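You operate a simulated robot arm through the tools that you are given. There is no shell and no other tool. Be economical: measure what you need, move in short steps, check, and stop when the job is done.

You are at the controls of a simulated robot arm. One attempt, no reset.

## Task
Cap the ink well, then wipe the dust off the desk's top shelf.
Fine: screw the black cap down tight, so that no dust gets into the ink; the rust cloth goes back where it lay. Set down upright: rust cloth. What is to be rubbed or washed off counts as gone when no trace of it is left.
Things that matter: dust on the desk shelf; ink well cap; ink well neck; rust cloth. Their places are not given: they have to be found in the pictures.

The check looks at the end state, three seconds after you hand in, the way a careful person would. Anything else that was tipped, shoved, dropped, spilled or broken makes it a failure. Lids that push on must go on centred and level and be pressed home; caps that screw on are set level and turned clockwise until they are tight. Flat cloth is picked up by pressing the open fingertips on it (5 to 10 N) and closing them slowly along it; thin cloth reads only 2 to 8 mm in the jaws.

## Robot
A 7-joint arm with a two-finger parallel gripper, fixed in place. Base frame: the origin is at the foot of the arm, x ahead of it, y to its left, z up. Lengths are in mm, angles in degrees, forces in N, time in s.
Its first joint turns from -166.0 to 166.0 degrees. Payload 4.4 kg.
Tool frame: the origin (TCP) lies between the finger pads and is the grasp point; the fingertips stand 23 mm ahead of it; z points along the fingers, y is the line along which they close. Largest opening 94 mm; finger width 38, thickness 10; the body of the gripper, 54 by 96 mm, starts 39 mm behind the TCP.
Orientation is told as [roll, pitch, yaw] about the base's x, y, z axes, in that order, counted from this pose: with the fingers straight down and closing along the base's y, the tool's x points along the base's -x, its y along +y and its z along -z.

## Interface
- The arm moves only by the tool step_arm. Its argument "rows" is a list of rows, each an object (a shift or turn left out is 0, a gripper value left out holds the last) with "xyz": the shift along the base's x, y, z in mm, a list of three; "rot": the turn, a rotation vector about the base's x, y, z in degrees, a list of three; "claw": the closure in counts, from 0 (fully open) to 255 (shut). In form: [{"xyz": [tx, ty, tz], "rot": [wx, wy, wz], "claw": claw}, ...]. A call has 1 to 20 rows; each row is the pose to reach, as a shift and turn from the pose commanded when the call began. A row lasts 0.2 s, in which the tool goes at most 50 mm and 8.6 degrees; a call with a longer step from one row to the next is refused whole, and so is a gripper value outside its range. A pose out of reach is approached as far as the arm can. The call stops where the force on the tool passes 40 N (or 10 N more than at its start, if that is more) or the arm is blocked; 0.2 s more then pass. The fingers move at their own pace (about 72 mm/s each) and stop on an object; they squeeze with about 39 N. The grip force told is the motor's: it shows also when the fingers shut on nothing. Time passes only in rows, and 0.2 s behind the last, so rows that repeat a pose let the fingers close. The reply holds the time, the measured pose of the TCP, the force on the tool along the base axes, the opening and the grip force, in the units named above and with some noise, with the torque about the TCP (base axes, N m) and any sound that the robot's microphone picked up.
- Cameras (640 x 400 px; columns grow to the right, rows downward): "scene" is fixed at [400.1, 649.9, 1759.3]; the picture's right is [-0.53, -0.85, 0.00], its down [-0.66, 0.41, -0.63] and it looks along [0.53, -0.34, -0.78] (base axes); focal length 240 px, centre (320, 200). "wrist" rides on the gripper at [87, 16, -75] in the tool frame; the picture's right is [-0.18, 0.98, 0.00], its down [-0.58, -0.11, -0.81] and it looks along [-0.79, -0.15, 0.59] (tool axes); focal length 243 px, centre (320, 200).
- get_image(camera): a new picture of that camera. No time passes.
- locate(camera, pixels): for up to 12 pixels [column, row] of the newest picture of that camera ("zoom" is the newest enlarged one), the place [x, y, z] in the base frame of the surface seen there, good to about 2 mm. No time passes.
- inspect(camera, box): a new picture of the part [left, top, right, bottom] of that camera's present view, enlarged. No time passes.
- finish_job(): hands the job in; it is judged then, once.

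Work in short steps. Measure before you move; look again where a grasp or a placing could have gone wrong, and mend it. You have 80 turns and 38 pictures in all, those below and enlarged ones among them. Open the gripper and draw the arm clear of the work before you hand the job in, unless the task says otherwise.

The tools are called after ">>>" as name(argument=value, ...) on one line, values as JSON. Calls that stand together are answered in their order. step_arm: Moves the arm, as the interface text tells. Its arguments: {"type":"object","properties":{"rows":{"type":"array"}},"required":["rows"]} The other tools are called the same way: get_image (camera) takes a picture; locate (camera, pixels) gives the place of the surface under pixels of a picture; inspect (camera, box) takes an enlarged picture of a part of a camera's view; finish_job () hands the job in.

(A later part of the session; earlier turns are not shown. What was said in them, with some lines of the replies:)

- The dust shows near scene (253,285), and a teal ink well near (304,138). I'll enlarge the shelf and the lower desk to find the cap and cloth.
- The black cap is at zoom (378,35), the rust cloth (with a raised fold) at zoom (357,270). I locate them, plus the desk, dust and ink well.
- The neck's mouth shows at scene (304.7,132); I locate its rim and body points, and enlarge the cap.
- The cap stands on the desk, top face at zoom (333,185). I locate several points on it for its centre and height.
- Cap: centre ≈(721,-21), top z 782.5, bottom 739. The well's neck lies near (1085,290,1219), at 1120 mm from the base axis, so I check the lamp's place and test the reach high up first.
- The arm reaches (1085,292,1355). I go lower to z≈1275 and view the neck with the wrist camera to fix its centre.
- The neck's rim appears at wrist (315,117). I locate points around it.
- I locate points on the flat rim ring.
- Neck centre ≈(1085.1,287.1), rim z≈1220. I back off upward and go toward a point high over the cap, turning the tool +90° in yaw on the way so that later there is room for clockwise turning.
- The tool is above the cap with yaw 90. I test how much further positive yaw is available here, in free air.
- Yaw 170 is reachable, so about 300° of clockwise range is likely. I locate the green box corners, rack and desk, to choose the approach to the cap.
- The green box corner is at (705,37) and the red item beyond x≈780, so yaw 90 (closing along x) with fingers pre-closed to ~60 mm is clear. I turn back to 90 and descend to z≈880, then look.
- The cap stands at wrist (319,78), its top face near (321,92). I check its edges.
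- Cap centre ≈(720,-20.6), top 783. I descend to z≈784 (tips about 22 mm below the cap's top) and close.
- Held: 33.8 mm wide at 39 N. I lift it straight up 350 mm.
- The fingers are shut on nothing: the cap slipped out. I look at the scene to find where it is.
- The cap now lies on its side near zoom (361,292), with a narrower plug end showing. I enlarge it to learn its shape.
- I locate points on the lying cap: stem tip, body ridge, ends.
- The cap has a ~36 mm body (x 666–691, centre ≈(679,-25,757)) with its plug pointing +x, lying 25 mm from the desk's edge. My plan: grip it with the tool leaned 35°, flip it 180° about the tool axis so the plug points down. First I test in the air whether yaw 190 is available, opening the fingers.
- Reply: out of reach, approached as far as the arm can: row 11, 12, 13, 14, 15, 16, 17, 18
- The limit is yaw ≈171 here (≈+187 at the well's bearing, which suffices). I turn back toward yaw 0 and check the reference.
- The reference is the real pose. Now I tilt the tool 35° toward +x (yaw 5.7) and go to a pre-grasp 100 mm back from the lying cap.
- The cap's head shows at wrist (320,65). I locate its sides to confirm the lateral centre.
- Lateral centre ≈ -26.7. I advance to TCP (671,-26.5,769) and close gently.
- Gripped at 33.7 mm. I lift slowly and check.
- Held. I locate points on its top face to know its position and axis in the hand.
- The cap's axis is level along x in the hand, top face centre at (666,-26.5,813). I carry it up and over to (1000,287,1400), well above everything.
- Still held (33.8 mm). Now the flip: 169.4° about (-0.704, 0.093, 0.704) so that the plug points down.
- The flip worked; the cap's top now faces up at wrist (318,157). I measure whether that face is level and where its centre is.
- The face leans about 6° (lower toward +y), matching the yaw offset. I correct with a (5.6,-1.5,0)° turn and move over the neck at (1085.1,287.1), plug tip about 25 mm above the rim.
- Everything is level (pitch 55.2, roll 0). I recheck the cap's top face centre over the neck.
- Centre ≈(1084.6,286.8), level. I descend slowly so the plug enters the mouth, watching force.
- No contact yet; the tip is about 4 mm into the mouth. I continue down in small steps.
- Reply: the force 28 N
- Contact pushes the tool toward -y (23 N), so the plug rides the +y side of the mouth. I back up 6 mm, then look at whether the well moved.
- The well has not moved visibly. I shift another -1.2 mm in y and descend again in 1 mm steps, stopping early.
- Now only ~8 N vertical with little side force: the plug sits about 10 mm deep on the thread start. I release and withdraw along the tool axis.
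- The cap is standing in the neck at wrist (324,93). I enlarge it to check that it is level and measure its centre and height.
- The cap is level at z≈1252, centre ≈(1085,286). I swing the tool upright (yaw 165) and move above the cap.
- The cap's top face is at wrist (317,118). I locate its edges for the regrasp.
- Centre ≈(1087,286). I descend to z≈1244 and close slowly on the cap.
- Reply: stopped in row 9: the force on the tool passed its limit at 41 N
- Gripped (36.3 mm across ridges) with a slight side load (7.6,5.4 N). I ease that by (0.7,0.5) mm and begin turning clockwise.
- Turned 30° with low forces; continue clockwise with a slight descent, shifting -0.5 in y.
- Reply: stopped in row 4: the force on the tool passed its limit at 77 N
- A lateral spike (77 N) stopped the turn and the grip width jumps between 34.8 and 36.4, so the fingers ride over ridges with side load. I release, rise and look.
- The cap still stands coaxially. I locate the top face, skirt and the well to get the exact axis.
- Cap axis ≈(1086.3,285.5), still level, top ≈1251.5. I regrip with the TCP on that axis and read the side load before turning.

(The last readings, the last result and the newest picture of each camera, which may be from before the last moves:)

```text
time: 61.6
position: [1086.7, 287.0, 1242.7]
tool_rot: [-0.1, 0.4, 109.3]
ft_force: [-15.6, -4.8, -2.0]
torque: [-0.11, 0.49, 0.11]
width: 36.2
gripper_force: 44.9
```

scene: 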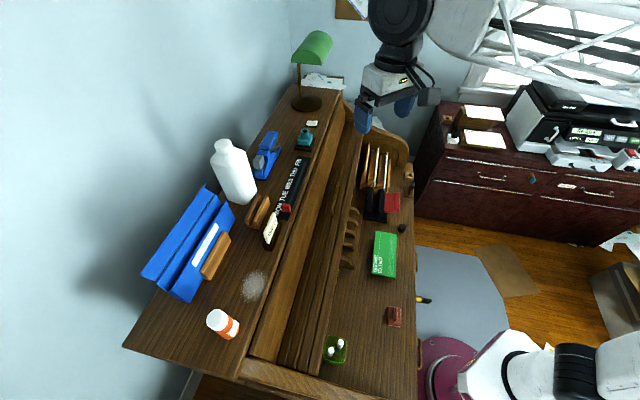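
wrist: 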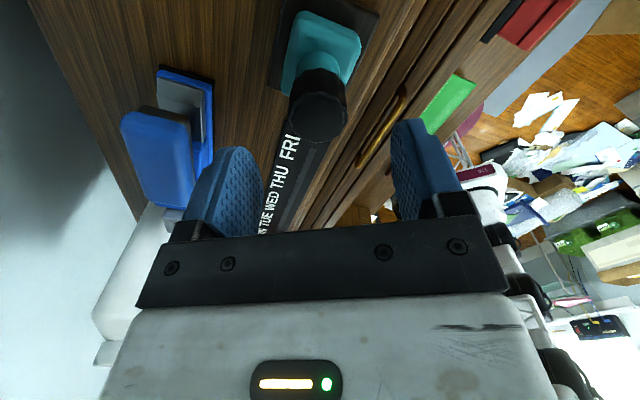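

The load (-16 N along the closing line, acting at the plug) shows the neck axis is really ≈(1085.2,286.8), and 36.2 mm means I hold ridges. I open, shift, turn 15° to catch the flats, and regrip.

>>> step_arm(rows=[{"xyz": [-1.4, -0.4, 0], "claw": 130}, {"xyz": [-1.4, -0.4, 0], "claw": 110}, {"xyz": [-1.4, -0.4, 0], "rot": [0, 0, -7.5]}, {"xyz": [-1.4, -0.4, 0], "rot": [0, 0, -15]}, {"xyz": [-1.4, -0.4, 0], "rot": [0, 0, -15], "claw": 140}, {"xyz": [-1.4, -0.4, 0], "rot": [0, 0, -15], "claw": 150}, {"xyz": [-1.4, -0.4, 0], "rot": [0, 0, -15], "claw": 158}, {"xyz": [-1.4, -0.4, 0], "rot": [0, 0, -15], "claw": 165}, {"xyz": [-1.4, -0.4, 0], "rot": [0, 0, -15], "claw": 255}, {"xyz": [-1.4, -0.4, 0], "rot": [0, 0, -15], "claw": 255}])

```text
time: 63.5
position: [1086.6, 287.1, 1242.4]
tool_rot: [-0.3, 0.4, 94.3]
ft_force: [21.5, 3.4, -1.8]
torque: [0.14, -1.02, -0.35]
width: 35.7
gripper_force: 39.1
stopped in row 9: the force on the tool passed its limit at 51 N (the readings are from after the stop); the commanded pose is now the measured one
```

Readings bracket the axis near x≈1085.8. I hold one moment to read the settled force before turning.

>>> step_arm(rows=[{"xyz": [0, 0, 0]}, {"xyz": [0, 0, 0]}])

```text
time: 64.1
position: [1086.6, 286.9, 1242.7]
tool_rot: [-0.3, 0.3, 94.3]
ft_force: [33.5, 5.4, -1.8]
torque: [0.22, -0.96, -0.52]
width: 35.7
gripper_force: 45.3
```

A steady +33 N in x acts at the plug: I ease the tool +x by 1 mm to null it.

>>> step_arm(rows=[{"xyz": [0.5, 0.1, 0]}, {"xyz": [1.0, 0.2, 0]}, {"xyz": [1.0, 0.2, 0]}])

```text
time: 64.9
position: [1087.7, 286.3, 1242.0]
tool_rot: [-0.1, 0.3, 94.2]
ft_force: [-23.4, -6.8, -5.6]
torque: [-0.3, 1.19, -0.27]
width: 35.9
gripper_force: 45.0
```

Stiffness is ~57 N/mm, so the null is at about -0.4 mm back. I set that and turn 16° clockwise.

>>> step_arm(rows=[{"xyz": [-0.4, -0.1, 0.1]}, {"xyz": [-0.4, -0.1, 0.1]}, {"xyz": [-0.4, -0.1, 0.05], "rot": [0, 0, -5]}, {"xyz": [-0.4, -0.1, 0], "rot": [0, 0, -10]}, {"xyz": [-0.4, -0.1, -0.05], "rot": [0, 0, -15]}, {"xyz": [-0.4, -0.1, -0.05], "rot": [0, 0, -15]}])

```text
time: 66.3
position: [1087.6, 287.0, 1243.7]
tool_rot: [-0.4, 0.2, 79.2]
ft_force: [-1.7, 1.9, 0.1]
torque: [0.05, -0.03, -0.05]
width: 34.3
gripper_force: 39.1
```

Forces are now nil and the grip sits on flats (34.3 mm). I turn on 24° more and watch width and force.

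>>> step_arm(rows=[{"rot": [0, 0, -4]}, {"rot": [0, 0, -8], "xyz": [0, 0, -0.1]}, {"rot": [0, 0, -12], "xyz": [0, 0, -0.1]}, {"rot": [0, 0, -16], "xyz": [0, 0, -0.2]}, {"rot": [0, 0, -20], "xyz": [0, 0, -0.2]}, {"rot": [0, 0, -24], "xyz": [0, 0, -0.2]}, {"rot": [0, 0, -24], "xyz": [0, 0, -0.2]}])

```text
time: 67.9
position: [1086.0, 287.3, 1243.7]
tool_rot: [-0.3, 0.4, 55.3]
ft_force: [-27.0, 6.5, 0.1]
torque: [-0.11, 0.97, 0.2]
width: 35.7
gripper_force: 39.3
```

Side force appears because the cap's axis sits ~1.2 mm off the TCP along the pads (solved: (0,+1.16) at yaw 79). I ease that and turn about the neck's axis instead of the TCP.

>>> step_arm(rows=[{"xyz": [-0.47, 0.1, 0]}, {"xyz": [-0.615, 0.176, -0.05], "rot": [0, 0, -8]}, {"xyz": [-0.746, 0.271, -0.1], "rot": [0, 0, -16]}, {"xyz": [-0.862, 0.384, -0.15], "rot": [0, 0, -24]}, {"xyz": [-0.962, 0.511, -0.2], "rot": [0, 0, -32]}, {"xyz": [-0.962, 0.511, -0.2], "rot": [0, 0, -32]}])

```text
time: 69.3
position: [1085.5, 287.0, 1242.2]
tool_rot: [-0.3, 0.1, 23.2]
ft_force: [-5.1, 11.6, 3.0]
torque: [0.35, 0.04, -0.08]
width: 34.2
gripper_force: 39.1
```

Much better (≈12 N, width 34.2). I continue 48° the same way with a small correction.

>>> step_arm(rows=[{"xyz": [-0.09, 0.2, 0]}, {"xyz": [-0.17, 0.34, -0.05], "rot": [0, 0, -8]}, {"xyz": [-0.23, 0.49, -0.1], "rot": [0, 0, -16]}, {"xyz": [-0.27, 0.65, -0.15], "rot": [0, 0, -24]}, {"xyz": [-0.29, 0.81, -0.2], "rot": [0, 0, -32]}, {"xyz": [-0.28, 0.97, -0.25], "rot": [0, 0, -40]}, {"xyz": [-0.25, 1.13, -0.3], "rot": [0, 0, -48]}, {"xyz": [-0.25, 1.13, -0.3], "rot": [0, 0, -48]}])

```text
time: 71.1
position: [1084.5, 288.8, 1240.8]
tool_rot: [-0.3, 0.3, -24.9]
ft_force: [-6.8, 9.4, 0.1]
torque: [0.11, 0.13, -0.87]
width: 35.9
gripper_force: 44.4
```

Torque about z rose to 0.87 Nm with width 35.9, so the turn meets resistance. I look at the cap's height and seating now.

>>> inspect(camera="wrist", box=[250, 80, 390, 230])

>>> locate(camera="zoom", pixels=[[310, 180], [310, 160], [310, 200], [290, 180], [330, 180], [310, 140], [310, 120], [310, 100]])

```text
2.67 times, centred on (320, 155) of wrist
```

zoom: 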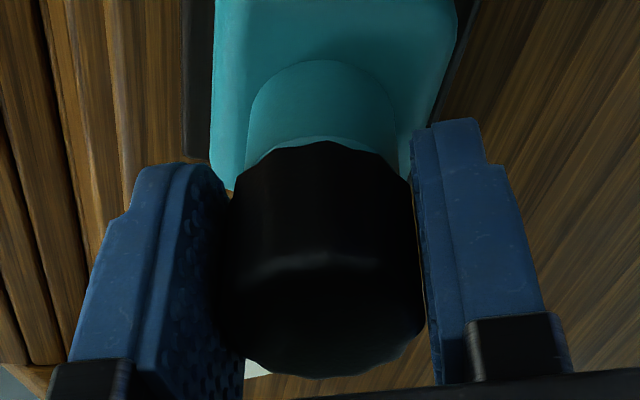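

```text
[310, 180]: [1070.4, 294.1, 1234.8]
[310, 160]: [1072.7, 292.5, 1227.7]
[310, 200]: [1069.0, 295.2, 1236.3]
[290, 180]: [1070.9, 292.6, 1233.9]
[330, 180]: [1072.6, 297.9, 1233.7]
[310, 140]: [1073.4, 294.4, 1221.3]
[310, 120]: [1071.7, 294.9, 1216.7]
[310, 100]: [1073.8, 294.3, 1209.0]
```

The rim is visible just below the skirt. I locate the top face and skirt edge heights.

>>> locate(camera="zoom", pixels=[[325, 310], [290, 310], [360, 310], [325, 290], [325, 340], [325, 150], [325, 145], [325, 141], [340, 150], [295, 152]])

```text
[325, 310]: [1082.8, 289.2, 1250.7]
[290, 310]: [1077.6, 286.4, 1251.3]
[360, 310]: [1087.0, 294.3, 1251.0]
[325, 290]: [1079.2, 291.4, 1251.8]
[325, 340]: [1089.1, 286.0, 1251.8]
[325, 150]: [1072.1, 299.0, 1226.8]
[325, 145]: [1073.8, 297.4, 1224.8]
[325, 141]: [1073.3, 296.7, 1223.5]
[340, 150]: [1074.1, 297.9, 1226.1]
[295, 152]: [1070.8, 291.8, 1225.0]
```

Top is ≈1251.3, down about 1 mm, not yet tight. I release, centre on the neck axis (current +1.1,-0.3), turn back to yaw 145 with open fingers, and regrip.

>>> step_arm(rows=[{"claw": 130}, {"xyz": [1.1, -0.3, 0], "claw": 110, "rot": [0, 0, 4]}, {"xyz": [1.1, -0.3, 0], "rot": [0, 0, 12.5]}, {"xyz": [1.1, -0.3, 0], "rot": [0, 0, 21]}, {"xyz": [1.1, -0.3, 0], "rot": [0, 0, 29.5]}, {"xyz": [1.1, -0.3, 0], "rot": [0, 0, 38]}, {"xyz": [1.1, -0.3, 0], "rot": [0, 0, 46.5]}, {"xyz": [1.1, -0.3, 0], "rot": [0, 0, 55]}, {"xyz": [1.1, -0.3, 0], "rot": [0, 0, 63.5]}, {"xyz": [1.1, -0.3, 0], "rot": [0, 0, 72]}, {"xyz": [1.1, -0.3, 0], "rot": [0, 0, 80.5]}, {"xyz": [1.1, -0.3, 0], "rot": [0, 0, 89]}, {"xyz": [1.1, -0.3, 0], "rot": [0, 0, 97.5]}, {"xyz": [1.1, -0.3, 0], "rot": [0, 0, 106]}, {"xyz": [1.1, -0.3, 0], "rot": [0, 0, 114.5]}, {"xyz": [1.1, -0.3, 0], "rot": [0, 0, 123]}, {"xyz": [1.1, -0.3, 0], "rot": [0, 0, 131.5]}, {"xyz": [1.1, -0.3, 0], "rot": [0, 0, 140]}, {"xyz": [1.1, -0.3, 0], "rot": [0, 0, 148.5]}, {"xyz": [1.1, -0.3, 0], "rot": [0, 0, 157]}])

>>> step_arm(rows=[{"rot": [0, 0, 8]}, {"rot": [0, 0, 16], "claw": 135}, {"rot": [0, 0, 16], "claw": 150}, {"rot": [0, 0, 16], "claw": 158}, {"rot": [0, 0, 16], "claw": 165}, {"rot": [0, 0, 16], "claw": 170}, {"rot": [0, 0, 16], "claw": 255}, {"rot": [0, 0, 16], "claw": 255}])

```text
time: 75.3
position: [1087.0, 288.0, 1240.9]
tool_rot: [-0.3, 0.3, 132.4]
ft_force: [-0.5, -0.3, 0.4]
torque: [0.02, 0.01, 0.02]
width: 53.2
gripper_force: 0.1
```

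```text
time: 77.1
position: [1086.0, 287.8, 1241.9]
tool_rot: [-0.3, 0.2, 148.3]
ft_force: [3.8, 2.7, 0.7]
torque: [0.01, -0.12, -0.27]
width: 35.0
gripper_force: 39.0
```

Gripped with almost no side load. I turn 64° clockwise while pressing down gently.

>>> step_arm(rows=[{"xyz": [0.05, 0.05, -0.3]}, {"xyz": [0.05, 0.05, -0.4], "rot": [0, 0, -8]}, {"xyz": [0.05, 0.05, -0.5], "rot": [0, 0, -16]}, {"xyz": [0.05, 0.05, -0.6], "rot": [0, 0, -24]}, {"xyz": [0.05, 0.05, -0.7], "rot": [0, 0, -32]}, {"xyz": [0.05, 0.05, -0.8], "rot": [0, 0, -40]}, {"xyz": [0.05, 0.05, -0.9], "rot": [0, 0, -48]}, {"xyz": [0.05, 0.05, -1.0], "rot": [0, 0, -56]}, {"xyz": [0.05, 0.05, -1.1], "rot": [0, 0, -64]}, {"xyz": [0.05, 0.05, -1.1], "rot": [0, 0, -64]}])

```text
time: 79.3
position: [1085.8, 287.9, 1240.2]
tool_rot: [-0.3, 0.3, 84.1]
ft_force: [-5.0, -0.1, 0.3]
torque: [0.09, 0.16, -0.25]
width: 34.4
gripper_force: 39.4
```

Smooth: little force, width 34.4. I continue another 152° clockwise.

>>> step_arm(rows=[{"xyz": [-0.1, 0, -0.1], "rot": [0, 0, -8]}, {"xyz": [-0.1, 0, -0.2], "rot": [0, 0, -16]}, {"xyz": [-0.1, 0, -0.3], "rot": [0, 0, -24]}, {"xyz": [-0.1, 0, -0.4], "rot": [0, 0, -32]}, {"xyz": [-0.1, 0, -0.5], "rot": [0, 0, -40]}, {"xyz": [-0.1, 0, -0.6], "rot": [0, 0, -48]}, {"xyz": [-0.1, 0, -0.7], "rot": [0, 0, -56]}, {"xyz": [-0.1, 0, -0.8], "rot": [0, 0, -64]}, {"xyz": [-0.1, 0, -0.9], "rot": [0, 0, -72]}, {"xyz": [-0.1, 0, -1.0], "rot": [0, 0, -80]}, {"xyz": [-0.1, 0, -1.1], "rot": [0, 0, -88]}, {"xyz": [-0.1, 0, -1.2], "rot": [0, 0, -96]}, {"xyz": [-0.1, 0, -1.2], "rot": [0, 0, -96]}])

```text
time: 82.1
position: [1087.6, 287.4, 1239.9]
tool_rot: [-0.3, 0.1, -11.8]
ft_force: [-0.7, 5.5, 3.0]
torque: [0.11, 0.13, -0.2]
width: 36.5
gripper_force: 44.9
```

Forces remain small; I continue to about yaw -140.

>>> step_arm(rows=[{"xyz": [0, 0.1, -0.1], "rot": [0, 0, -8]}, {"xyz": [0, 0.1, -0.2], "rot": [0, 0, -16]}, {"xyz": [0, 0.1, -0.3], "rot": [0, 0, -24]}, {"xyz": [0, 0.1, -0.4], "rot": [0, 0, -32]}, {"xyz": [0, 0.1, -0.5], "rot": [0, 0, -40]}, {"xyz": [0, 0.1, -0.6], "rot": [0, 0, -48]}, {"xyz": [0, 0.1, -0.7], "rot": [0, 0, -56]}, {"xyz": [0, 0.1, -0.8], "rot": [0, 0, -64]}, {"xyz": [0, 0.1, -0.9], "rot": [0, 0, -72]}, {"xyz": [0, 0.1, -1.0], "rot": [0, 0, -80]}, {"xyz": [0, 0.1, -1.1], "rot": [0, 0, -88]}, {"xyz": [0, 0.1, -1.2], "rot": [0, 0, -96]}, {"xyz": [0, 0.1, -1.3], "rot": [0, 0, -104]}, {"xyz": [0, 0.1, -1.4], "rot": [0, 0, -112]}, {"xyz": [0, 0.1, -1.4], "rot": [0, 0, -112]}])

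>>> inspect(camera="wrist", box=[250, 80, 390, 230])

>>> locate(camera="zoom", pixels=[[325, 310], [290, 310], [360, 310], [325, 290], [325, 330], [325, 165], [325, 155], [325, 150], [325, 145], [325, 138], [325, 125]])

```text
time: 85.3
position: [1086.9, 287.4, 1237.1]
tool_rot: [-0.3, 0.3, -123.9]
ft_force: [17.3, 1.3, 1.9]
torque: [-0.34, -0.56, -0.28]
width: 35.9
gripper_force: 45.1
```

```text
2.67 times, centred on (320, 155) of wrist
```

zoom: 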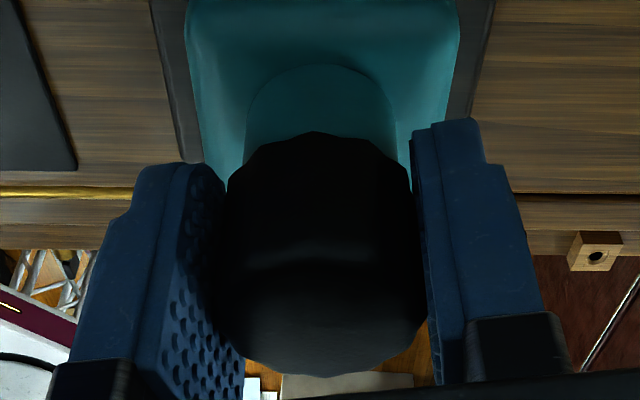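

```text
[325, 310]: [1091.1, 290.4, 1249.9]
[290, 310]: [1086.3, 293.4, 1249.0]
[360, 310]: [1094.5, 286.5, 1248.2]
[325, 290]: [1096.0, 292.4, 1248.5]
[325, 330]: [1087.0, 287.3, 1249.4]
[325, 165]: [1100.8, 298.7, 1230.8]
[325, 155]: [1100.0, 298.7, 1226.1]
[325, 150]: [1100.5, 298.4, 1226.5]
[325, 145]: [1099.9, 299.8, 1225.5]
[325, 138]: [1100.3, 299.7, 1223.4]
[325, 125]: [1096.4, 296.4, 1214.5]
```

The cap is sinking: top now ≈1249, skirt ≈1223. It needs roughly one more turn. I release and turn back (+280°) for another grip.

>>> step_arm(rows=[{"claw": 130}, {"xyz": [0.2, 0, 1], "claw": 110, "rot": [0, 0, 5]}, {"xyz": [0.2, 0, 1], "rot": [0, 0, 13.5]}, {"xyz": [0.2, 0, 1], "rot": [0, 0, 22]}, {"xyz": [0.2, 0, 1], "rot": [0, 0, 30.5]}, {"xyz": [0.2, 0, 1], "rot": [0, 0, 39]}, {"xyz": [0.2, 0, 1], "rot": [0, 0, 47.5]}, {"xyz": [0.2, 0, 1], "rot": [0, 0, 56]}, {"xyz": [0.2, 0, 1], "rot": [0, 0, 64.5]}, {"xyz": [0.2, 0, 1], "rot": [0, 0, 73]}, {"xyz": [0.2, 0, 1], "rot": [0, 0, 81.5]}, {"xyz": [0.2, 0, 1], "rot": [0, 0, 90]}, {"xyz": [0.2, 0, 1], "rot": [0, 0, 98.5]}, {"xyz": [0.2, 0, 1], "rot": [0, 0, 107]}, {"xyz": [0.2, 0, 1], "rot": [0, 0, 115.5]}, {"xyz": [0.2, 0, 1], "rot": [0, 0, 124]}, {"xyz": [0.2, 0, 1], "rot": [0, 0, 132.5]}, {"xyz": [0.2, 0, 1], "rot": [0, 0, 141]}, {"xyz": [0.2, 0, 1], "rot": [0, 0, 149.5]}, {"xyz": [0.2, 0, 1], "rot": [0, 0, 158]}])

>>> step_arm(rows=[{"rot": [0, 0, 8.5]}, {"rot": [0, 0, 17]}, {"rot": [0, 0, 25.5]}, {"rot": [0, 0, 34]}, {"rot": [0, 0, 42.5]}, {"rot": [0, 0, 51]}, {"rot": [0, 0, 59.5]}, {"rot": [0, 0, 68]}, {"rot": [0, 0, 76.5]}, {"rot": [0, 0, 85]}, {"rot": [0, 0, 93.5]}, {"rot": [0, 0, 102]}, {"rot": [0, 0, 110.5]}, {"rot": [0, 0, 119], "claw": 135}, {"rot": [0, 0, 119], "claw": 150}, {"rot": [0, 0, 119], "claw": 158}, {"rot": [0, 0, 119], "claw": 165}, {"rot": [0, 0, 119], "claw": 170}, {"rot": [0, 0, 119], "claw": 255}, {"rot": [0, 0, 119], "claw": 255}])

```text
time: 89.5
position: [1085.5, 287.7, 1239.3]
tool_rot: [-0.2, 0.2, 34.4]
ft_force: [0.3, -0.1, 0.2]
torque: [-0.02, 0.01, 0.0]
width: 53.4
gripper_force: 0.1
```

```text
time: 93.7
position: [1086.8, 287.1, 1237.9]
tool_rot: [-0.2, 0.2, 153.4]
ft_force: [-8.4, -7.6, -1.7]
torque: [-0.35, 0.37, -0.11]
width: 35.8
gripper_force: 45.6
```

Gripped again with ~11 N side load; I ease by (-0.15,-0.13) and turn clockwise 152°, lowering about 1.3 mm.

>>> step_arm(rows=[{"xyz": [-0.15, -0.13, 0]}, {"xyz": [-0.15, -0.13, -0.07], "rot": [0, 0, -8]}, {"xyz": [-0.15, -0.13, -0.14], "rot": [0, 0, -16]}, {"xyz": [-0.15, -0.13, -0.21], "rot": [0, 0, -24]}, {"xyz": [-0.15, -0.13, -0.28], "rot": [0, 0, -32]}, {"xyz": [-0.15, -0.13, -0.35], "rot": [0, 0, -40]}, {"xyz": [-0.15, -0.13, -0.42], "rot": [0, 0, -48]}, {"xyz": [-0.15, -0.13, -0.49], "rot": [0, 0, -56]}, {"xyz": [-0.15, -0.13, -0.56], "rot": [0, 0, -64]}, {"xyz": [-0.15, -0.13, -0.63], "rot": [0, 0, -72]}, {"xyz": [-0.15, -0.13, -0.7], "rot": [0, 0, -80]}, {"xyz": [-0.15, -0.13, -0.77], "rot": [0, 0, -88]}, {"xyz": [-0.15, -0.13, -0.84], "rot": [0, 0, -96]}, {"xyz": [-0.15, -0.13, -0.91], "rot": [0, 0, -104]}, {"xyz": [-0.15, -0.13, -0.98], "rot": [0, 0, -112]}, {"xyz": [-0.15, -0.13, -1.05], "rot": [0, 0, -120]}, {"xyz": [-0.15, -0.13, -1.12], "rot": [0, 0, -128]}, {"xyz": [-0.15, -0.13, -1.19], "rot": [0, 0, -136]}, {"xyz": [-0.15, -0.13, -1.26], "rot": [0, 0, -144]}, {"xyz": [-0.15, -0.13, -1.26], "rot": [0, 0, -144]}])

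```text
time: 97.9
position: [1086.3, 287.9, 1238.7]
tool_rot: [-0.3, 0.2, 9.2]
ft_force: [-1.0, 0.3, 5.7]
torque: [0.17, 0.14, 0.01]
width: 34.0
gripper_force: 38.4
```

Smooth. I go on another 144° clockwise.

>>> step_arm(rows=[{"xyz": [0, 0, -0.07], "rot": [0, 0, -8]}, {"xyz": [0, 0, -0.14], "rot": [0, 0, -16]}, {"xyz": [0, 0, -0.21], "rot": [0, 0, -24]}, {"xyz": [0, 0, -0.28], "rot": [0, 0, -32]}, {"xyz": [0, 0, -0.35], "rot": [0, 0, -40]}, {"xyz": [0, 0, -0.42], "rot": [0, 0, -48]}, {"xyz": [0, 0, -0.49], "rot": [0, 0, -56]}, {"xyz": [0, 0, -0.56], "rot": [0, 0, -64]}, {"xyz": [0, 0, -0.63], "rot": [0, 0, -72]}, {"xyz": [0, 0, -0.7], "rot": [0, 0, -80]}, {"xyz": [0, 0, -0.77], "rot": [0, 0, -88]}, {"xyz": [0, 0, -0.84], "rot": [0, 0, -96]}, {"xyz": [0, 0, -0.91], "rot": [0, 0, -104]}, {"xyz": [0, 0, -0.98], "rot": [0, 0, -112]}, {"xyz": [0, 0, -1.05], "rot": [0, 0, -120]}, {"xyz": [0, 0, -1.12], "rot": [0, 0, -128]}, {"xyz": [0, 0, -1.19], "rot": [0, 0, -136]}, {"xyz": [0, 0, -1.19], "rot": [0, 0, -136]}])

>>> inspect(camera="wrist", box=[250, 80, 390, 230])

>>> locate(camera="zoom", pixels=[[325, 310], [290, 310], [360, 310], [325, 290], [325, 330], [325, 165], [325, 155], [325, 150], [325, 145], [325, 138], [325, 125]])

```text
time: 101.7
position: [1086.7, 288.2, 1237.6]
tool_rot: [-0.3, 0.3, -126.8]
ft_force: [5.5, 0.9, 1.2]
torque: [-0.25, -0.41, 0.18]
width: 36.4
gripper_force: 44.7
```

```text
2.67 times, centred on (320, 155) of wrist
```

zoom: 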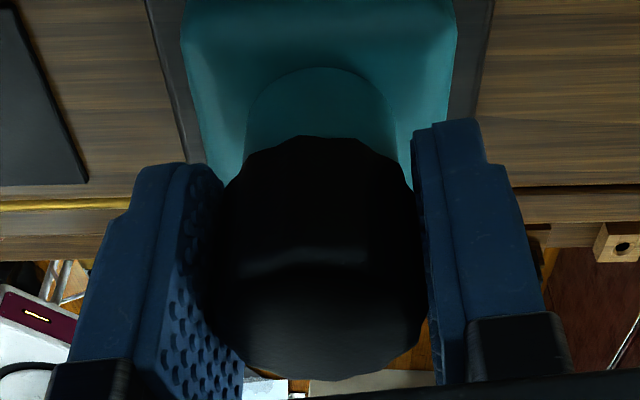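

```text
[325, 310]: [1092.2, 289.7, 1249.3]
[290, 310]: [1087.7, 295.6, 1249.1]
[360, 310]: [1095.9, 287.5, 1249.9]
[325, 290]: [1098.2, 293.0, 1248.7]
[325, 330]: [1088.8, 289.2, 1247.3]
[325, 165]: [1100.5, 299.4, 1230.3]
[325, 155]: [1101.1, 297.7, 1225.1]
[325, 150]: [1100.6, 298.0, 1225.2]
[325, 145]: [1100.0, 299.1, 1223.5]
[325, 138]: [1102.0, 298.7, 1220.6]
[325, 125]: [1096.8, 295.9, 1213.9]
```

Top ≈1248.9, unchanged since the last round, and the skirt edge now meets the rim height (~1220.6): it may be tight with the fingers slipping over the ridges. I test with a small turn and read the torque.

>>> step_arm(rows=[{"xyz": [0.05, 0, 0], "rot": [0, 0, -4]}, {"xyz": [0.05, 0, 0], "rot": [0, 0, -8]}])

>>> step_arm(rows=[{"rot": [0, 0, -4]}, {"rot": [0, 0, -8]}])

>>> step_arm(rows=[{"rot": [0, 0, -4]}, {"rot": [0, 0, -8]}])

```text
time: 102.3
position: [1087.0, 288.3, 1236.9]
tool_rot: [-0.3, 0.4, -134.8]
ft_force: [7.1, 0.4, 2.3]
torque: [0.01, -0.42, 1.3]
width: 36.4
gripper_force: 45.3
```

```text
time: 102.9
position: [1087.0, 287.0, 1236.9]
tool_rot: [-0.3, 0.2, -142.8]
ft_force: [2.7, -1.8, -2.6]
torque: [-0.1, -0.41, 1.08]
width: 36.4
gripper_force: 45.0
```

```text
time: 103.5
position: [1087.6, 287.6, 1237.1]
tool_rot: [-0.3, 0.3, -150.9]
ft_force: [13.4, -0.3, -2.8]
torque: [-0.06, -0.78, -0.03]
width: 35.1
gripper_force: 39.0
```

It resisted with 1.3 Nm before the fingers slipped over a ridge, which suggests tightness. I regrip after turning back 56° and test again to be sure.

>>> step_arm(rows=[{"claw": 130}, {"xyz": [0.1, 0, 0], "claw": 115, "rot": [0, 0, 7]}, {"xyz": [0.1, 0, 0], "rot": [0, 0, 15]}, {"xyz": [0.1, 0, 0], "rot": [0, 0, 23]}, {"xyz": [0.1, 0, 0], "rot": [0, 0, 31]}, {"xyz": [0.1, 0, 0], "rot": [0, 0, 39]}, {"xyz": [0.1, 0, 0], "rot": [0, 0, 47]}, {"xyz": [0.1, 0, 0], "rot": [0, 0, 55]}, {"xyz": [0.1, 0, 0], "rot": [0, 0, 60], "claw": 140}, {"xyz": [0.1, 0, 0], "rot": [0, 0, 60], "claw": 155}, {"xyz": [0.1, 0, 0], "rot": [0, 0, 60], "claw": 165}, {"xyz": [0.1, 0, 0], "rot": [0, 0, 60], "claw": 255}, {"xyz": [0.1, 0, 0], "rot": [0, 0, 60], "claw": 255}])

>>> step_arm(rows=[{"rot": [0, 0, -4]}, {"rot": [0, 0, -8]}])

>>> step_arm(rows=[{"rot": [0, 0, -4]}, {"rot": [0, 0, -8]}])

>>> step_arm(rows=[{"rot": [0, 0, -4]}, {"rot": [0, 0, -8]}])

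```text
time: 106.3
position: [1087.2, 286.2, 1237.1]
tool_rot: [-0.3, 0.4, -90.7]
ft_force: [-8.2, -1.9, 0.0]
torque: [-0.02, 0.0, 0.11]
width: 35.0
gripper_force: 38.6
```

```text
time: 106.9
position: [1086.9, 288.2, 1237.3]
tool_rot: [-0.2, 0.3, -98.8]
ft_force: [0.4, 0.2, 3.0]
torque: [-0.04, -0.11, 0.02]
width: 34.6
gripper_force: 38.9
```

```text
time: 107.5
position: [1086.9, 288.3, 1237.1]
tool_rot: [-0.2, 0.4, -106.7]
ft_force: [1.4, 2.0, 6.3]
torque: [-0.01, -0.16, 0.06]
width: 34.6
gripper_force: 38.6
```

```text
time: 108.1
position: [1086.3, 286.9, 1237.2]
tool_rot: [-0.3, 0.2, -114.8]
ft_force: [-1.4, 1.0, 9.5]
torque: [-0.04, -0.12, 0.07]
width: 34.3
gripper_force: 38.9
```

The cap turned 24° with the fingers at low torque but Fz is climbing (+3 N per 8°). I turn on to see whether torque builds up.

>>> step_arm(rows=[{"rot": [0, 0, -4]}, {"rot": [0, 0, -8]}])

>>> step_arm(rows=[{"rot": [0, 0, -4]}, {"rot": [0, 0, -8]}, {"rot": [0, 0, -12]}])

>>> step_arm(rows=[{"rot": [0, 0, -4]}, {"rot": [0, 0, -8]}, {"rot": [0, 0, -12]}])

```text
time: 108.7
position: [1086.9, 287.9, 1237.6]
tool_rot: [-0.4, 0.3, -122.7]
ft_force: [-6.9, 0.7, 5.3]
torque: [0.03, -0.13, 0.85]
width: 35.8
gripper_force: 38.6
```

```text
time: 109.5
position: [1086.6, 287.0, 1235.8]
tool_rot: [-0.3, 0.2, -134.8]
ft_force: [-2.3, -1.5, 1.6]
torque: [-0.05, -0.3, 1.3]
width: 36.5
gripper_force: 45.0
```

```text
time: 110.3
position: [1087.3, 287.6, 1236.8]
tool_rot: [-0.3, 0.3, -146.8]
ft_force: [8.5, 3.7, -1.9]
torque: [-0.09, -0.54, 0.5]
width: 35.7
gripper_force: 45.4
```

The same stop again: 1.3 Nm of resistance at the same angle before the fingers ride over the ridge, so the cap is tight. I release with torque still on it in the tightening sense, rise, and look.

>>> step_arm(rows=[{"claw": 140}, {"claw": 110}, {"claw": 92}, {"xyz": [0, 0, 20]}, {"xyz": [0, 0, 60]}, {"xyz": [0, 0, 105]}, {"xyz": [-30, 0, 150], "rot": [0, 0, 8]}, {"xyz": [-70, 0, 170], "rot": [0, 0, 16]}, {"xyz": [-110, 0, 170], "rot": [0, 0, 24]}, {"xyz": [-150, -20, 170], "rot": [0, 0, 32]}, {"xyz": [-190, -50, 170], "rot": [0, 0, 40]}, {"xyz": [-230, -80, 170], "rot": [0, 0, 48]}, {"xyz": [-270, -100, 170], "rot": [0, 0, 56]}, {"xyz": [-310, -120, 170], "rot": [0, 0, 64]}, {"xyz": [-350, -130, 170], "rot": [0, 0, 72]}, {"xyz": [-390, -130, 170], "rot": [0, 0, 80]}, {"xyz": [-430, -120, 170], "rot": [0, 0, 88]}, {"xyz": [-470, -100, 170], "rot": [0, 0, 96]}, {"xyz": [-510, -80, 170], "rot": [0, 0, 104]}, {"xyz": [-540, -50, 170], "rot": [0, 0, 112]}])

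>>> inspect(camera="scene", box=[288, 115, 322, 155])

```text
refused: row 7 steps farther than a row can; nothing moved
```

```text
10.00 times, centred on (305, 135) of scene
```

zoom: 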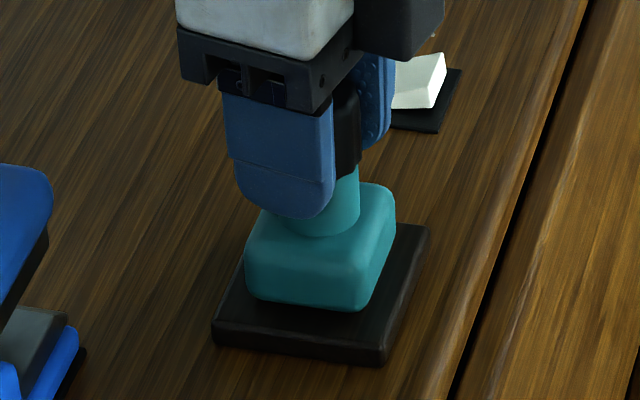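

A row step was too long, so nothing moved. I repeat it with shorter steps, ending well back, then look.

>>> step_arm(rows=[{"claw": 140}, {"claw": 110}, {"claw": 92}, {"xyz": [0, 0, 20]}, {"xyz": [0, 0, 60]}, {"xyz": [0, 0, 105]}, {"xyz": [-15, 0, 145], "rot": [0, 0, 8]}, {"xyz": [-50, 0, 165], "rot": [0, 0, 16]}, {"xyz": [-90, 0, 170], "rot": [0, 0, 24]}, {"xyz": [-130, -20, 170], "rot": [0, 0, 32]}, {"xyz": [-170, -45, 170], "rot": [0, 0, 40]}, {"xyz": [-210, -70, 170], "rot": [0, 0, 48]}, {"xyz": [-250, -90, 170], "rot": [0, 0, 56]}, {"xyz": [-290, -110, 170], "rot": [0, 0, 64]}, {"xyz": [-330, -120, 170], "rot": [0, 0, 72]}, {"xyz": [-370, -120, 170], "rot": [0, 0, 80]}, {"xyz": [-410, -110, 170], "rot": [0, 0, 88]}, {"xyz": [-450, -90, 170], "rot": [0, 0, 96]}, {"xyz": [-490, -70, 170], "rot": [0, 0, 104]}, {"xyz": [-530, -45, 170], "rot": [0, 0, 112]}])

>>> inspect(camera="scene", box=[288, 115, 322, 155])

>>> locate(camera="zoom", pixels=[[312, 150], [325, 140], [300, 150], [320, 195], [320, 205], [320, 215], [320, 225], [312, 130], [312, 165]])

```text
time: 114.5
position: [556.9, 242.9, 1406.0]
tool_rot: [-0.3, 0.3, -34.6]
ft_force: [0.3, 0.5, 0.1]
torque: [-0.02, 0.0, -0.01]
width: 60.1
gripper_force: 0.1
```

```text
10.00 times, centred on (305, 135) of scene
```

zoom: 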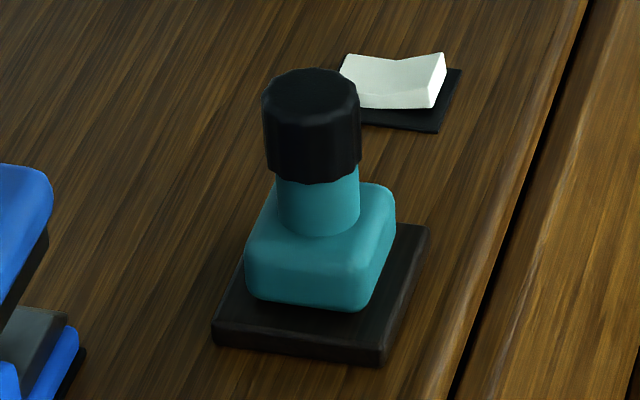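

```text
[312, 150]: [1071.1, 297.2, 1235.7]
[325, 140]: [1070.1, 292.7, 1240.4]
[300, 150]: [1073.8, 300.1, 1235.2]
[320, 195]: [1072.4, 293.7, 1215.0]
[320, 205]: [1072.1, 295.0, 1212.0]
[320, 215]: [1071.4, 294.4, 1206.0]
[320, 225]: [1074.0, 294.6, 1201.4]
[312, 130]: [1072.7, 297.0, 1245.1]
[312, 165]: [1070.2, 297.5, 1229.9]
```

The cap sits level and fully down (skirt ≈1221 at the rim), and the well hasn't moved. Now the rust cloth: I enlarge it in the scene view.

>>> inspect(camera="scene", box=[376, 300, 412, 332])

>>> locate(camera="zoom", pixels=[[320, 80], [250, 80], [400, 80], [320, 120], [320, 160], [350, 200], [320, 250], [250, 200], [250, 300], [400, 300], [400, 200], [340, 300]])

```text
12.50 times, centred on (394, 316) of scene
```

zoom: 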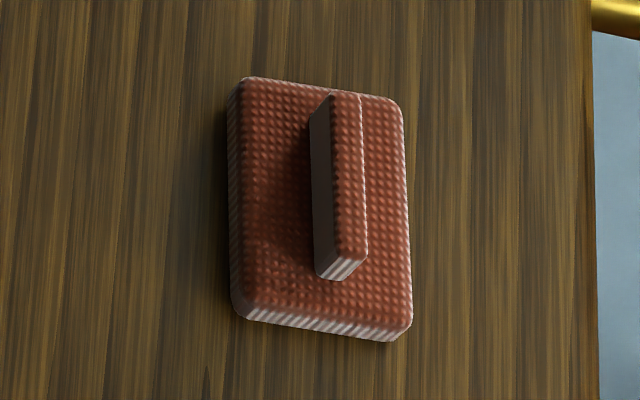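

```text
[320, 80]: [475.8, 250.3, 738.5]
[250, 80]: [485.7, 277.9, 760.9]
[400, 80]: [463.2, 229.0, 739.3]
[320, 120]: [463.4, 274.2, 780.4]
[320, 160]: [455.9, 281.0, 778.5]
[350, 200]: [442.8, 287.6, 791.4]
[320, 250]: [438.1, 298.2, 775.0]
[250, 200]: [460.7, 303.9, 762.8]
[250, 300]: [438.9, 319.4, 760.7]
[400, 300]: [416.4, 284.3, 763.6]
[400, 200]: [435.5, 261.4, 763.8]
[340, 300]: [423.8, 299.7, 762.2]
```

The cloth is a pad (top z≈762.5, desk 739) with a raised grip ridge (top z≈791). I locate the ridge's edges and pad corners precisely.

>>> locate(camera="zoom", pixels=[[347, 98], [338, 110], [358, 110], [338, 180], [360, 180], [345, 250], [362, 245], [313, 180], [235, 90], [240, 312], [400, 330], [398, 105]])

>>> locate(camera="scene", pixels=[[247, 262], [262, 262], [272, 265], [232, 300], [245, 302], [255, 302], [268, 290], [275, 283], [280, 250], [222, 280], [215, 300], [262, 305]])

```text
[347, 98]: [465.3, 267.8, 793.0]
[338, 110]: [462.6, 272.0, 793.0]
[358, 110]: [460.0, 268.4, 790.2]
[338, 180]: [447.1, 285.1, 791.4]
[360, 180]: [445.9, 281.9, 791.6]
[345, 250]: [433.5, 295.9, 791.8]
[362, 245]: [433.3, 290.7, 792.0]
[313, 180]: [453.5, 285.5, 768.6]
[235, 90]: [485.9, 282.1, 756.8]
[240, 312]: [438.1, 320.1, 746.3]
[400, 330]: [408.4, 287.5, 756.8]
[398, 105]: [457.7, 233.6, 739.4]
```

```text
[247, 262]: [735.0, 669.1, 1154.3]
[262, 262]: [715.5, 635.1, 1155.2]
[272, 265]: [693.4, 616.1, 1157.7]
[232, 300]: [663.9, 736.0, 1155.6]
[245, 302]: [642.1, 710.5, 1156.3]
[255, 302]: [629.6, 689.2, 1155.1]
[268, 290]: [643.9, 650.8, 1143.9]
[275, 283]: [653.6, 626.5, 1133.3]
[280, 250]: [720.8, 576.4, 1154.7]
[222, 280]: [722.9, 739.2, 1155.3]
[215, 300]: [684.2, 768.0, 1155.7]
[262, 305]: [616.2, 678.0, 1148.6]
```

Ridge centre (448.5,282), top 791.5, running at azimuth ≈140.5°, so yaw -39.5 closes across it. I move above it, then down to z≈850.

>>> step_arm(rows=[{"xyz": [-15, 5, -40], "rot": [0, -0.2, -2.5], "claw": 130}, {"xyz": [-30, 10, -80], "rot": [0.07, -0.4, -4.9]}, {"xyz": [-45, 15, -123], "rot": [0.07, -0.4, -4.9]}, {"xyz": [-60, 20, -166], "rot": [0.07, -0.4, -4.9]}, {"xyz": [-75, 25, -209], "rot": [0.07, -0.4, -4.9]}, {"xyz": [-90, 30, -252], "rot": [0.07, -0.4, -4.9]}, {"xyz": [-105, 37, -295], "rot": [0.07, -0.4, -4.9]}, {"xyz": [-108.4, 39, -340], "rot": [0.07, -0.4, -4.9]}, {"xyz": [-108.4, 39, -385], "rot": [0.07, -0.4, -4.9]}, {"xyz": [-108.4, 39, -430], "rot": [0.07, -0.4, -4.9]}, {"xyz": [-108.4, 39, -475], "rot": [0.07, -0.4, -4.9]}, {"xyz": [-108.4, 39, -520], "rot": [0.07, -0.4, -4.9]}, {"xyz": [-108.4, 39, -550], "rot": [0.07, -0.4, -4.9]}, {"xyz": [-108.4, 39, -550], "rot": [0.07, -0.4, -4.9]}])

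>>> get_image(camera="wrist")

```text
time: 117.5
position: [449.3, 281.5, 856.4]
tool_rot: [-0.1, 0.0, -39.6]
ft_force: [-0.8, -0.9, -0.5]
torque: [0.0, 0.03, 0.02]
width: 46.4
gripper_force: 0.1
```

```text
5 pictures are left
```

wrist: 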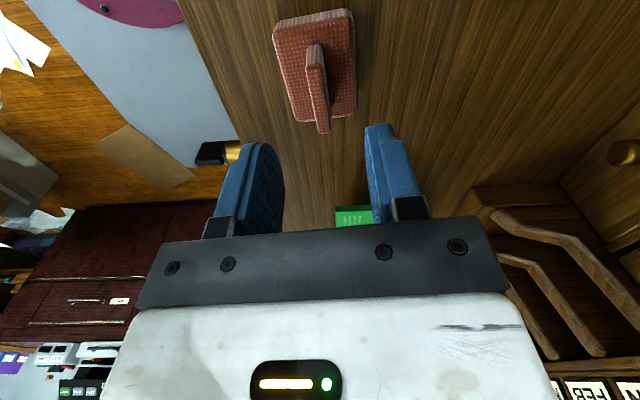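

The cloth is centred below the fingers. I verify the ridge line from here.

>>> locate(camera="wrist", pixels=[[314, 60], [318, 85], [323, 115], [311, 85], [327, 90], [322, 126], [275, 22], [352, 15], [295, 122], [356, 110]])

```text
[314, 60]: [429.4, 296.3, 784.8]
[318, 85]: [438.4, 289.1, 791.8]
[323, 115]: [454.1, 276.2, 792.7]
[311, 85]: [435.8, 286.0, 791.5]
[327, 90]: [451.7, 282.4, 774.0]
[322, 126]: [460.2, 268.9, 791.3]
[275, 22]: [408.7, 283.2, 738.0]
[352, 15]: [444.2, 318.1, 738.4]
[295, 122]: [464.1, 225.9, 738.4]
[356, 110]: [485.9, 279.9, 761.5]
```

Consistent. I descend to z≈788 and close slowly on the ridge.

>>> step_arm(rows=[{"xyz": [-0.5, 0, -35]}, {"xyz": [-0.5, 0, -58]}, {"xyz": [-0.5, 0, -68]}, {"xyz": [-0.5, 0, -68]}, {"xyz": [-0.5, 0, -68], "claw": 160}, {"xyz": [-0.5, 0, -68], "claw": 190}, {"xyz": [-0.5, 0, -68], "claw": 215}, {"xyz": [-0.5, 0, -68], "claw": 255}, {"xyz": [-0.5, 0, -68], "claw": 255}, {"xyz": [-0.5, 0, -68], "claw": 255}])

```text
time: 119.7
position: [448.4, 280.2, 789.5]
tool_rot: [0.0, -0.1, -39.6]
ft_force: [-0.3, 0.0, -0.3]
torque: [0.03, -0.04, -0.02]
width: 8.9
gripper_force: 39.1
```

Ridge held (8.9 mm). I lift the pad gently and raise it.

>>> step_arm(rows=[{"xyz": [0, 0, 5]}, {"xyz": [0, 0, 15]}, {"xyz": [0, 0, 30]}, {"xyz": [0, 0, 60]}, {"xyz": [0, 0, 100]}, {"xyz": [0, 0, 145]}, {"xyz": [0, 0, 190]}, {"xyz": [0, 0, 235]}, {"xyz": [0, 0, 280]}, {"xyz": [0, 0, 325]}, {"xyz": [0, 0, 370]}, {"xyz": [0, 0, 415]}, {"xyz": [0, 0, 460]}, {"xyz": [0, 0, 505]}, {"xyz": [0, 0, 550]}, {"xyz": [0, 0, 550]}])

>>> locate(camera="scene", pixels=[[236, 332], [229, 338], [221, 330], [238, 326], [225, 318], [213, 318], [231, 318], [240, 340], [243, 330], [225, 262]])

```text
time: 123.1
position: [448.4, 280.3, 1336.8]
tool_rot: [0.0, -0.1, -39.6]
ft_force: [-0.7, 1.3, -0.2]
torque: [0.0, -0.01, -0.02]
width: 8.8
gripper_force: 39.0
```

```text
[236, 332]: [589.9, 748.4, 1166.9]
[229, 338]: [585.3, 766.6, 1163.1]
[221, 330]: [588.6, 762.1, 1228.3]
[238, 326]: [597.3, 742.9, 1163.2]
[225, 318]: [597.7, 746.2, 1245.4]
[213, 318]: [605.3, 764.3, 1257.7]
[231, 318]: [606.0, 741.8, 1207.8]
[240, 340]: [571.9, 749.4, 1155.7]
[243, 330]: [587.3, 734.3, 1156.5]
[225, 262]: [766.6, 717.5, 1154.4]
```

The pill bottle's top is at 1258, so I'll turn the tool +90° (camera toward the robot, away from the bottle). I carry the pad above the dust centre (670,677).

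>>> step_arm(rows=[{"xyz": [20, 36, 10], "rot": [0, 0, 8]}, {"xyz": [40, 72, 10], "rot": [0, 0, 16]}, {"xyz": [61, 108, 10], "rot": [0, 0, 24]}, {"xyz": [81, 144, 10], "rot": [0, 0, 32]}, {"xyz": [101, 180, 10], "rot": [0, 0, 40]}, {"xyz": [121, 216, 10], "rot": [0, 0, 48]}, {"xyz": [141, 252, 10], "rot": [0, 0, 56]}, {"xyz": [161, 288, 10], "rot": [0, 0, 64]}, {"xyz": [181, 324, 10], "rot": [0, 0, 72]}, {"xyz": [202, 360, 10], "rot": [0, 0, 80]}, {"xyz": [222, 396, 0], "rot": [0, 0, 88]}, {"xyz": [222, 396, -30], "rot": [0, 0, 90]}, {"xyz": [222, 396, -70], "rot": [0, 0, 90]}, {"xyz": [222, 396, -110], "rot": [0, 0, 90]}, {"xyz": [222, 396, -110], "rot": [0, 0, 90]}])

>>> inspect(camera="scene", box=[195, 240, 305, 350])

```text
time: 126.3
position: [669.6, 676.2, 1228.8]
tool_rot: [0.0, 0.0, 50.4]
ft_force: [0.1, 0.2, -0.1]
torque: [-0.04, 0.03, -0.01]
width: 9.0
gripper_force: 38.8
```

```text
3.64 times, centred on (250, 295) of scene
```

zoom: 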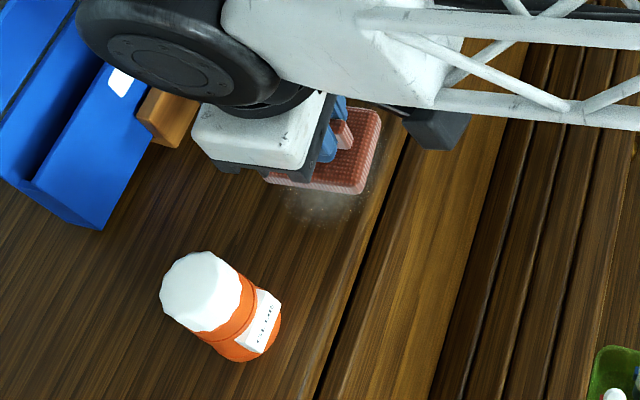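

The pad hangs right above the dust, clear of the bottle. I lower it until it presses lightly.

>>> step_arm(rows=[{"xyz": [0, 0, -12]}, {"xyz": [0, 0, -19]}, {"xyz": [0, 0, -21]}, {"xyz": [0, 0, -22.5]}, {"xyz": [0, 0, -23.5]}, {"xyz": [0, 0, -23.5]}])

```text
time: 127.7
position: [670.0, 678.2, 1206.1]
tool_rot: [0.0, 0.0, 50.4]
ft_force: [-1.2, 0.4, 4.8]
torque: [-0.06, 0.05, -0.01]
width: 9.1
gripper_force: 39.2
```

Contact at 4.8 N. I wipe in overlapping strokes over the whole dust patch.

>>> step_arm(rows=[{"xyz": [-12.2, -13.1, -0.2]}, {"xyz": [15, 16.1, -0.2]}, {"xyz": [23.7, 7.9, -0.2]}, {"xyz": [-3.5, -21.3, -0.2]}, {"xyz": [5.3, -29.5, -0.2]}, {"xyz": [32.5, -0.3, -0.2]}, {"xyz": [41.2, -8.4, -0.2]}, {"xyz": [14, -37.6, -0.2]}, {"xyz": [0, -25, -0.2]}, {"xyz": [-21, -5, -0.2]}, {"xyz": [6.2, 24.2, -0.2]}, {"xyz": [-2.5, 32.4, -0.2]}, {"xyz": [-29.7, 3.2, -0.2]}, {"xyz": [-37, 10, -0.2]}, {"xyz": [-9.8, 39.2, -0.2]}, {"xyz": [-24.8, 23.1, -0.2]}, {"xyz": [0, 0, -0.2]}, {"xyz": [26.3, -24.5, -0.2]}, {"xyz": [0, 0, -0.2]}, {"xyz": [0, 0, -0.2]}])

```text
time: 131.9
position: [670.5, 678.0, 1205.4]
tool_rot: [0.0, 0.0, 50.4]
ft_force: [5.1, -3.5, 11.9]
torque: [-0.1, -0.04, 0.01]
width: 8.9
gripper_force: 39.0
```

Good contact throughout (about 12 N). I repeat the pattern once more, finishing with a lift.

>>> step_arm(rows=[{"xyz": [26.3, -24.5, 0]}, {"xyz": [0, 0, 0]}, {"xyz": [-24.8, 23.1, 0]}, {"xyz": [-9.8, 39.2, 0]}, {"xyz": [-37, 10, 0]}, {"xyz": [-29.7, 3.2, 0]}, {"xyz": [-2.5, 32.4, 0]}, {"xyz": [6.2, 24.2, 0]}, {"xyz": [-21, -5, 0]}, {"xyz": [-12.2, -13.1, 0]}, {"xyz": [15, 16.1, 0]}, {"xyz": [23.7, 7.9, 0]}, {"xyz": [-3.5, -21.3, 0]}, {"xyz": [5.3, -29.5, 0]}, {"xyz": [32.5, -0.3, 0]}, {"xyz": [41.2, -8.4, 0]}, {"xyz": [14, -37.6, 0]}, {"xyz": [0, 0, 0]}, {"xyz": [0, 0, 10]}, {"xyz": [0, 0, 40]}])

>>> step_arm(rows=[{"xyz": [0, 0, 40]}, {"xyz": [0, 0, 80]}, {"xyz": [-20, -36, 100]}, {"xyz": [-40, -72, 100]}, {"xyz": [-60, -108, 100]}, {"xyz": [-80, -144, 100]}, {"xyz": [-100, -180, 100]}, {"xyz": [-120, -216, 100]}, {"xyz": [-140, -252, 100]}, {"xyz": [-140, -252, 100]}])

>>> inspect(camera="scene", box=[205, 240, 305, 340])

```text
time: 136.1
position: [669.3, 677.9, 1243.2]
tool_rot: [0.0, 0.0, 50.4]
ft_force: [0.2, 1.2, -0.9]
torque: [-0.01, 0.04, 0.02]
width: 8.9
gripper_force: 39.5
```

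```text
time: 138.3
position: [529.6, 425.9, 1344.6]
tool_rot: [-0.1, -0.1, 50.5]
ft_force: [-0.7, 0.5, -0.1]
torque: [-0.01, -0.03, 0.01]
width: 9.0
gripper_force: 38.9
```

```text
4.00 times, centred on (255, 290) of scene
5 turns are left
```

zoom: 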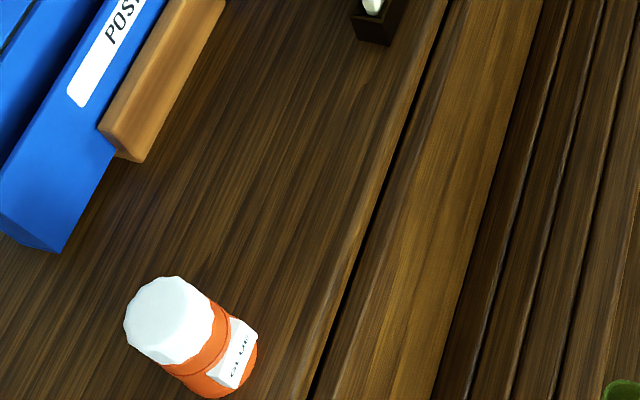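

The shelf is clean and nothing else was disturbed. I carry the cloth back to exactly where it lay: (-82,-144), turning -90°, down to just on the desk.

>>> step_arm(rows=[{"xyz": [-20.5, -36, -10], "rot": [0, 0, -8.2]}, {"xyz": [-41, -72, -20], "rot": [0, 0, -16.4]}, {"xyz": [-61.5, -108, -30], "rot": [0, 0, -24.6]}, {"xyz": [-82, -144, -40], "rot": [0, 0, -32.8]}, {"xyz": [-82, -144, -85], "rot": [0, 0, -41]}, {"xyz": [-82, -144, -130], "rot": [0, 0, -49.2]}, {"xyz": [-82, -144, -175], "rot": [0, 0, -57.4]}, {"xyz": [-82, -144, -220], "rot": [0, 0, -65.6]}, {"xyz": [-82, -144, -265], "rot": [0, 0, -73.8]}, {"xyz": [-82, -144, -310], "rot": [0, 0, -82]}, {"xyz": [-82, -144, -355], "rot": [0, 0, -90]}, {"xyz": [-82, -144, -400], "rot": [0, 0, -90]}, {"xyz": [-82, -144, -440], "rot": [0, 0, -90]}, {"xyz": [-82, -144, -480], "rot": [0, 0, -90]}, {"xyz": [-82, -144, -510], "rot": [0, 0, -90]}, {"xyz": [-82, -144, -535], "rot": [0, 0, -90]}, {"xyz": [-82, -144, -548], "rot": [0, 0, -90]}, {"xyz": [-82, -144, -553], "rot": [0, 0, -90]}, {"xyz": [-82, -144, -555.5], "rot": [0, 0, -90]}, {"xyz": [-82, -144, -556.2], "rot": [0, 0, -90]}])

```text
time: 142.5
position: [447.0, 281.8, 787.8]
tool_rot: [0.0, -0.1, -39.6]
ft_force: [0.0, -0.6, 0.6]
torque: [-0.02, 0.0, 0.02]
width: 9.0
gripper_force: 38.8
4 turns are left
```

The pad is just at the desk (0.6 N). I settle it 0.7 mm, open the fingers, and rise clear.

>>> step_arm(rows=[{"xyz": [0, 0, -0.7]}, {"xyz": [0, 0, -0.7]}, {"xyz": [0, 0, -0.7], "claw": 215}, {"xyz": [0, 0, -0.7], "claw": 180}, {"xyz": [0, 0, -0.7], "claw": 140}, {"xyz": [0, 0, -0.7], "claw": 130}, {"xyz": [0, 0, 5]}, {"xyz": [0, 0, 20]}, {"xyz": [0, 0, 50]}, {"xyz": [0, 0, 95]}, {"xyz": [0, 0, 140]}, {"xyz": [0, 0, 185]}, {"xyz": [0, 0, 230]}, {"xyz": [0, 0, 275]}, {"xyz": [0, 0, 320]}, {"xyz": [0, 0, 365]}, {"xyz": [0, 0, 410]}, {"xyz": [0, 0, 455]}, {"xyz": [0, 0, 500], "claw": 0}, {"xyz": [0, 0, 500]}])

```text
time: 146.7
position: [448.0, 282.5, 1289.1]
tool_rot: [0.1, 0.0, -39.6]
ft_force: [0.2, -0.7, -0.7]
torque: [0.03, -0.03, 0.01]
width: 94.1
gripper_force: 0.1
3 turns are left
```

One last look to confirm the cloth lies where it did.

>>> inspect(camera="scene", box=[376, 300, 412, 332])

```text
12.50 times, centred on (394, 316) of scene
2 turns are left
```

zoom: 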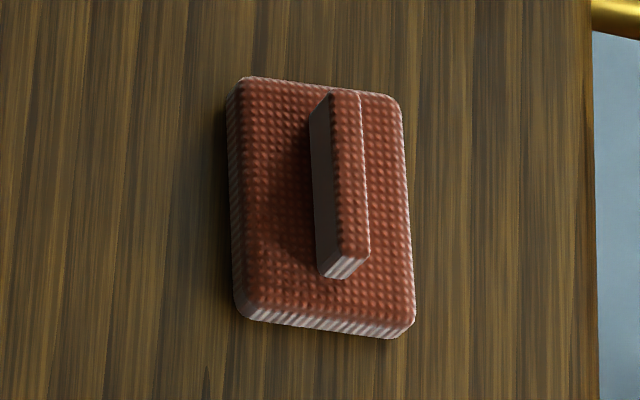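

The cloth lies upright exactly where it was, the dust is gone, and the cap is tight; I hand in.

>>> finish_job()

```text
The job is handed in.
```

The ink well is capped, the dust patch on the top shelf is wiped off, and the rust cloth is back upright in its original spot; I have handed the job in.

The cap slipped out of the gripper on the first pick-up and fell onto its side on the desk, so I picked it up again before fitting it. It resisted about 1.3 Nm before the fingers slid over its ridges. By my measurements its skirt sits level with the rim to within about 2 mm, so I judged it tight.
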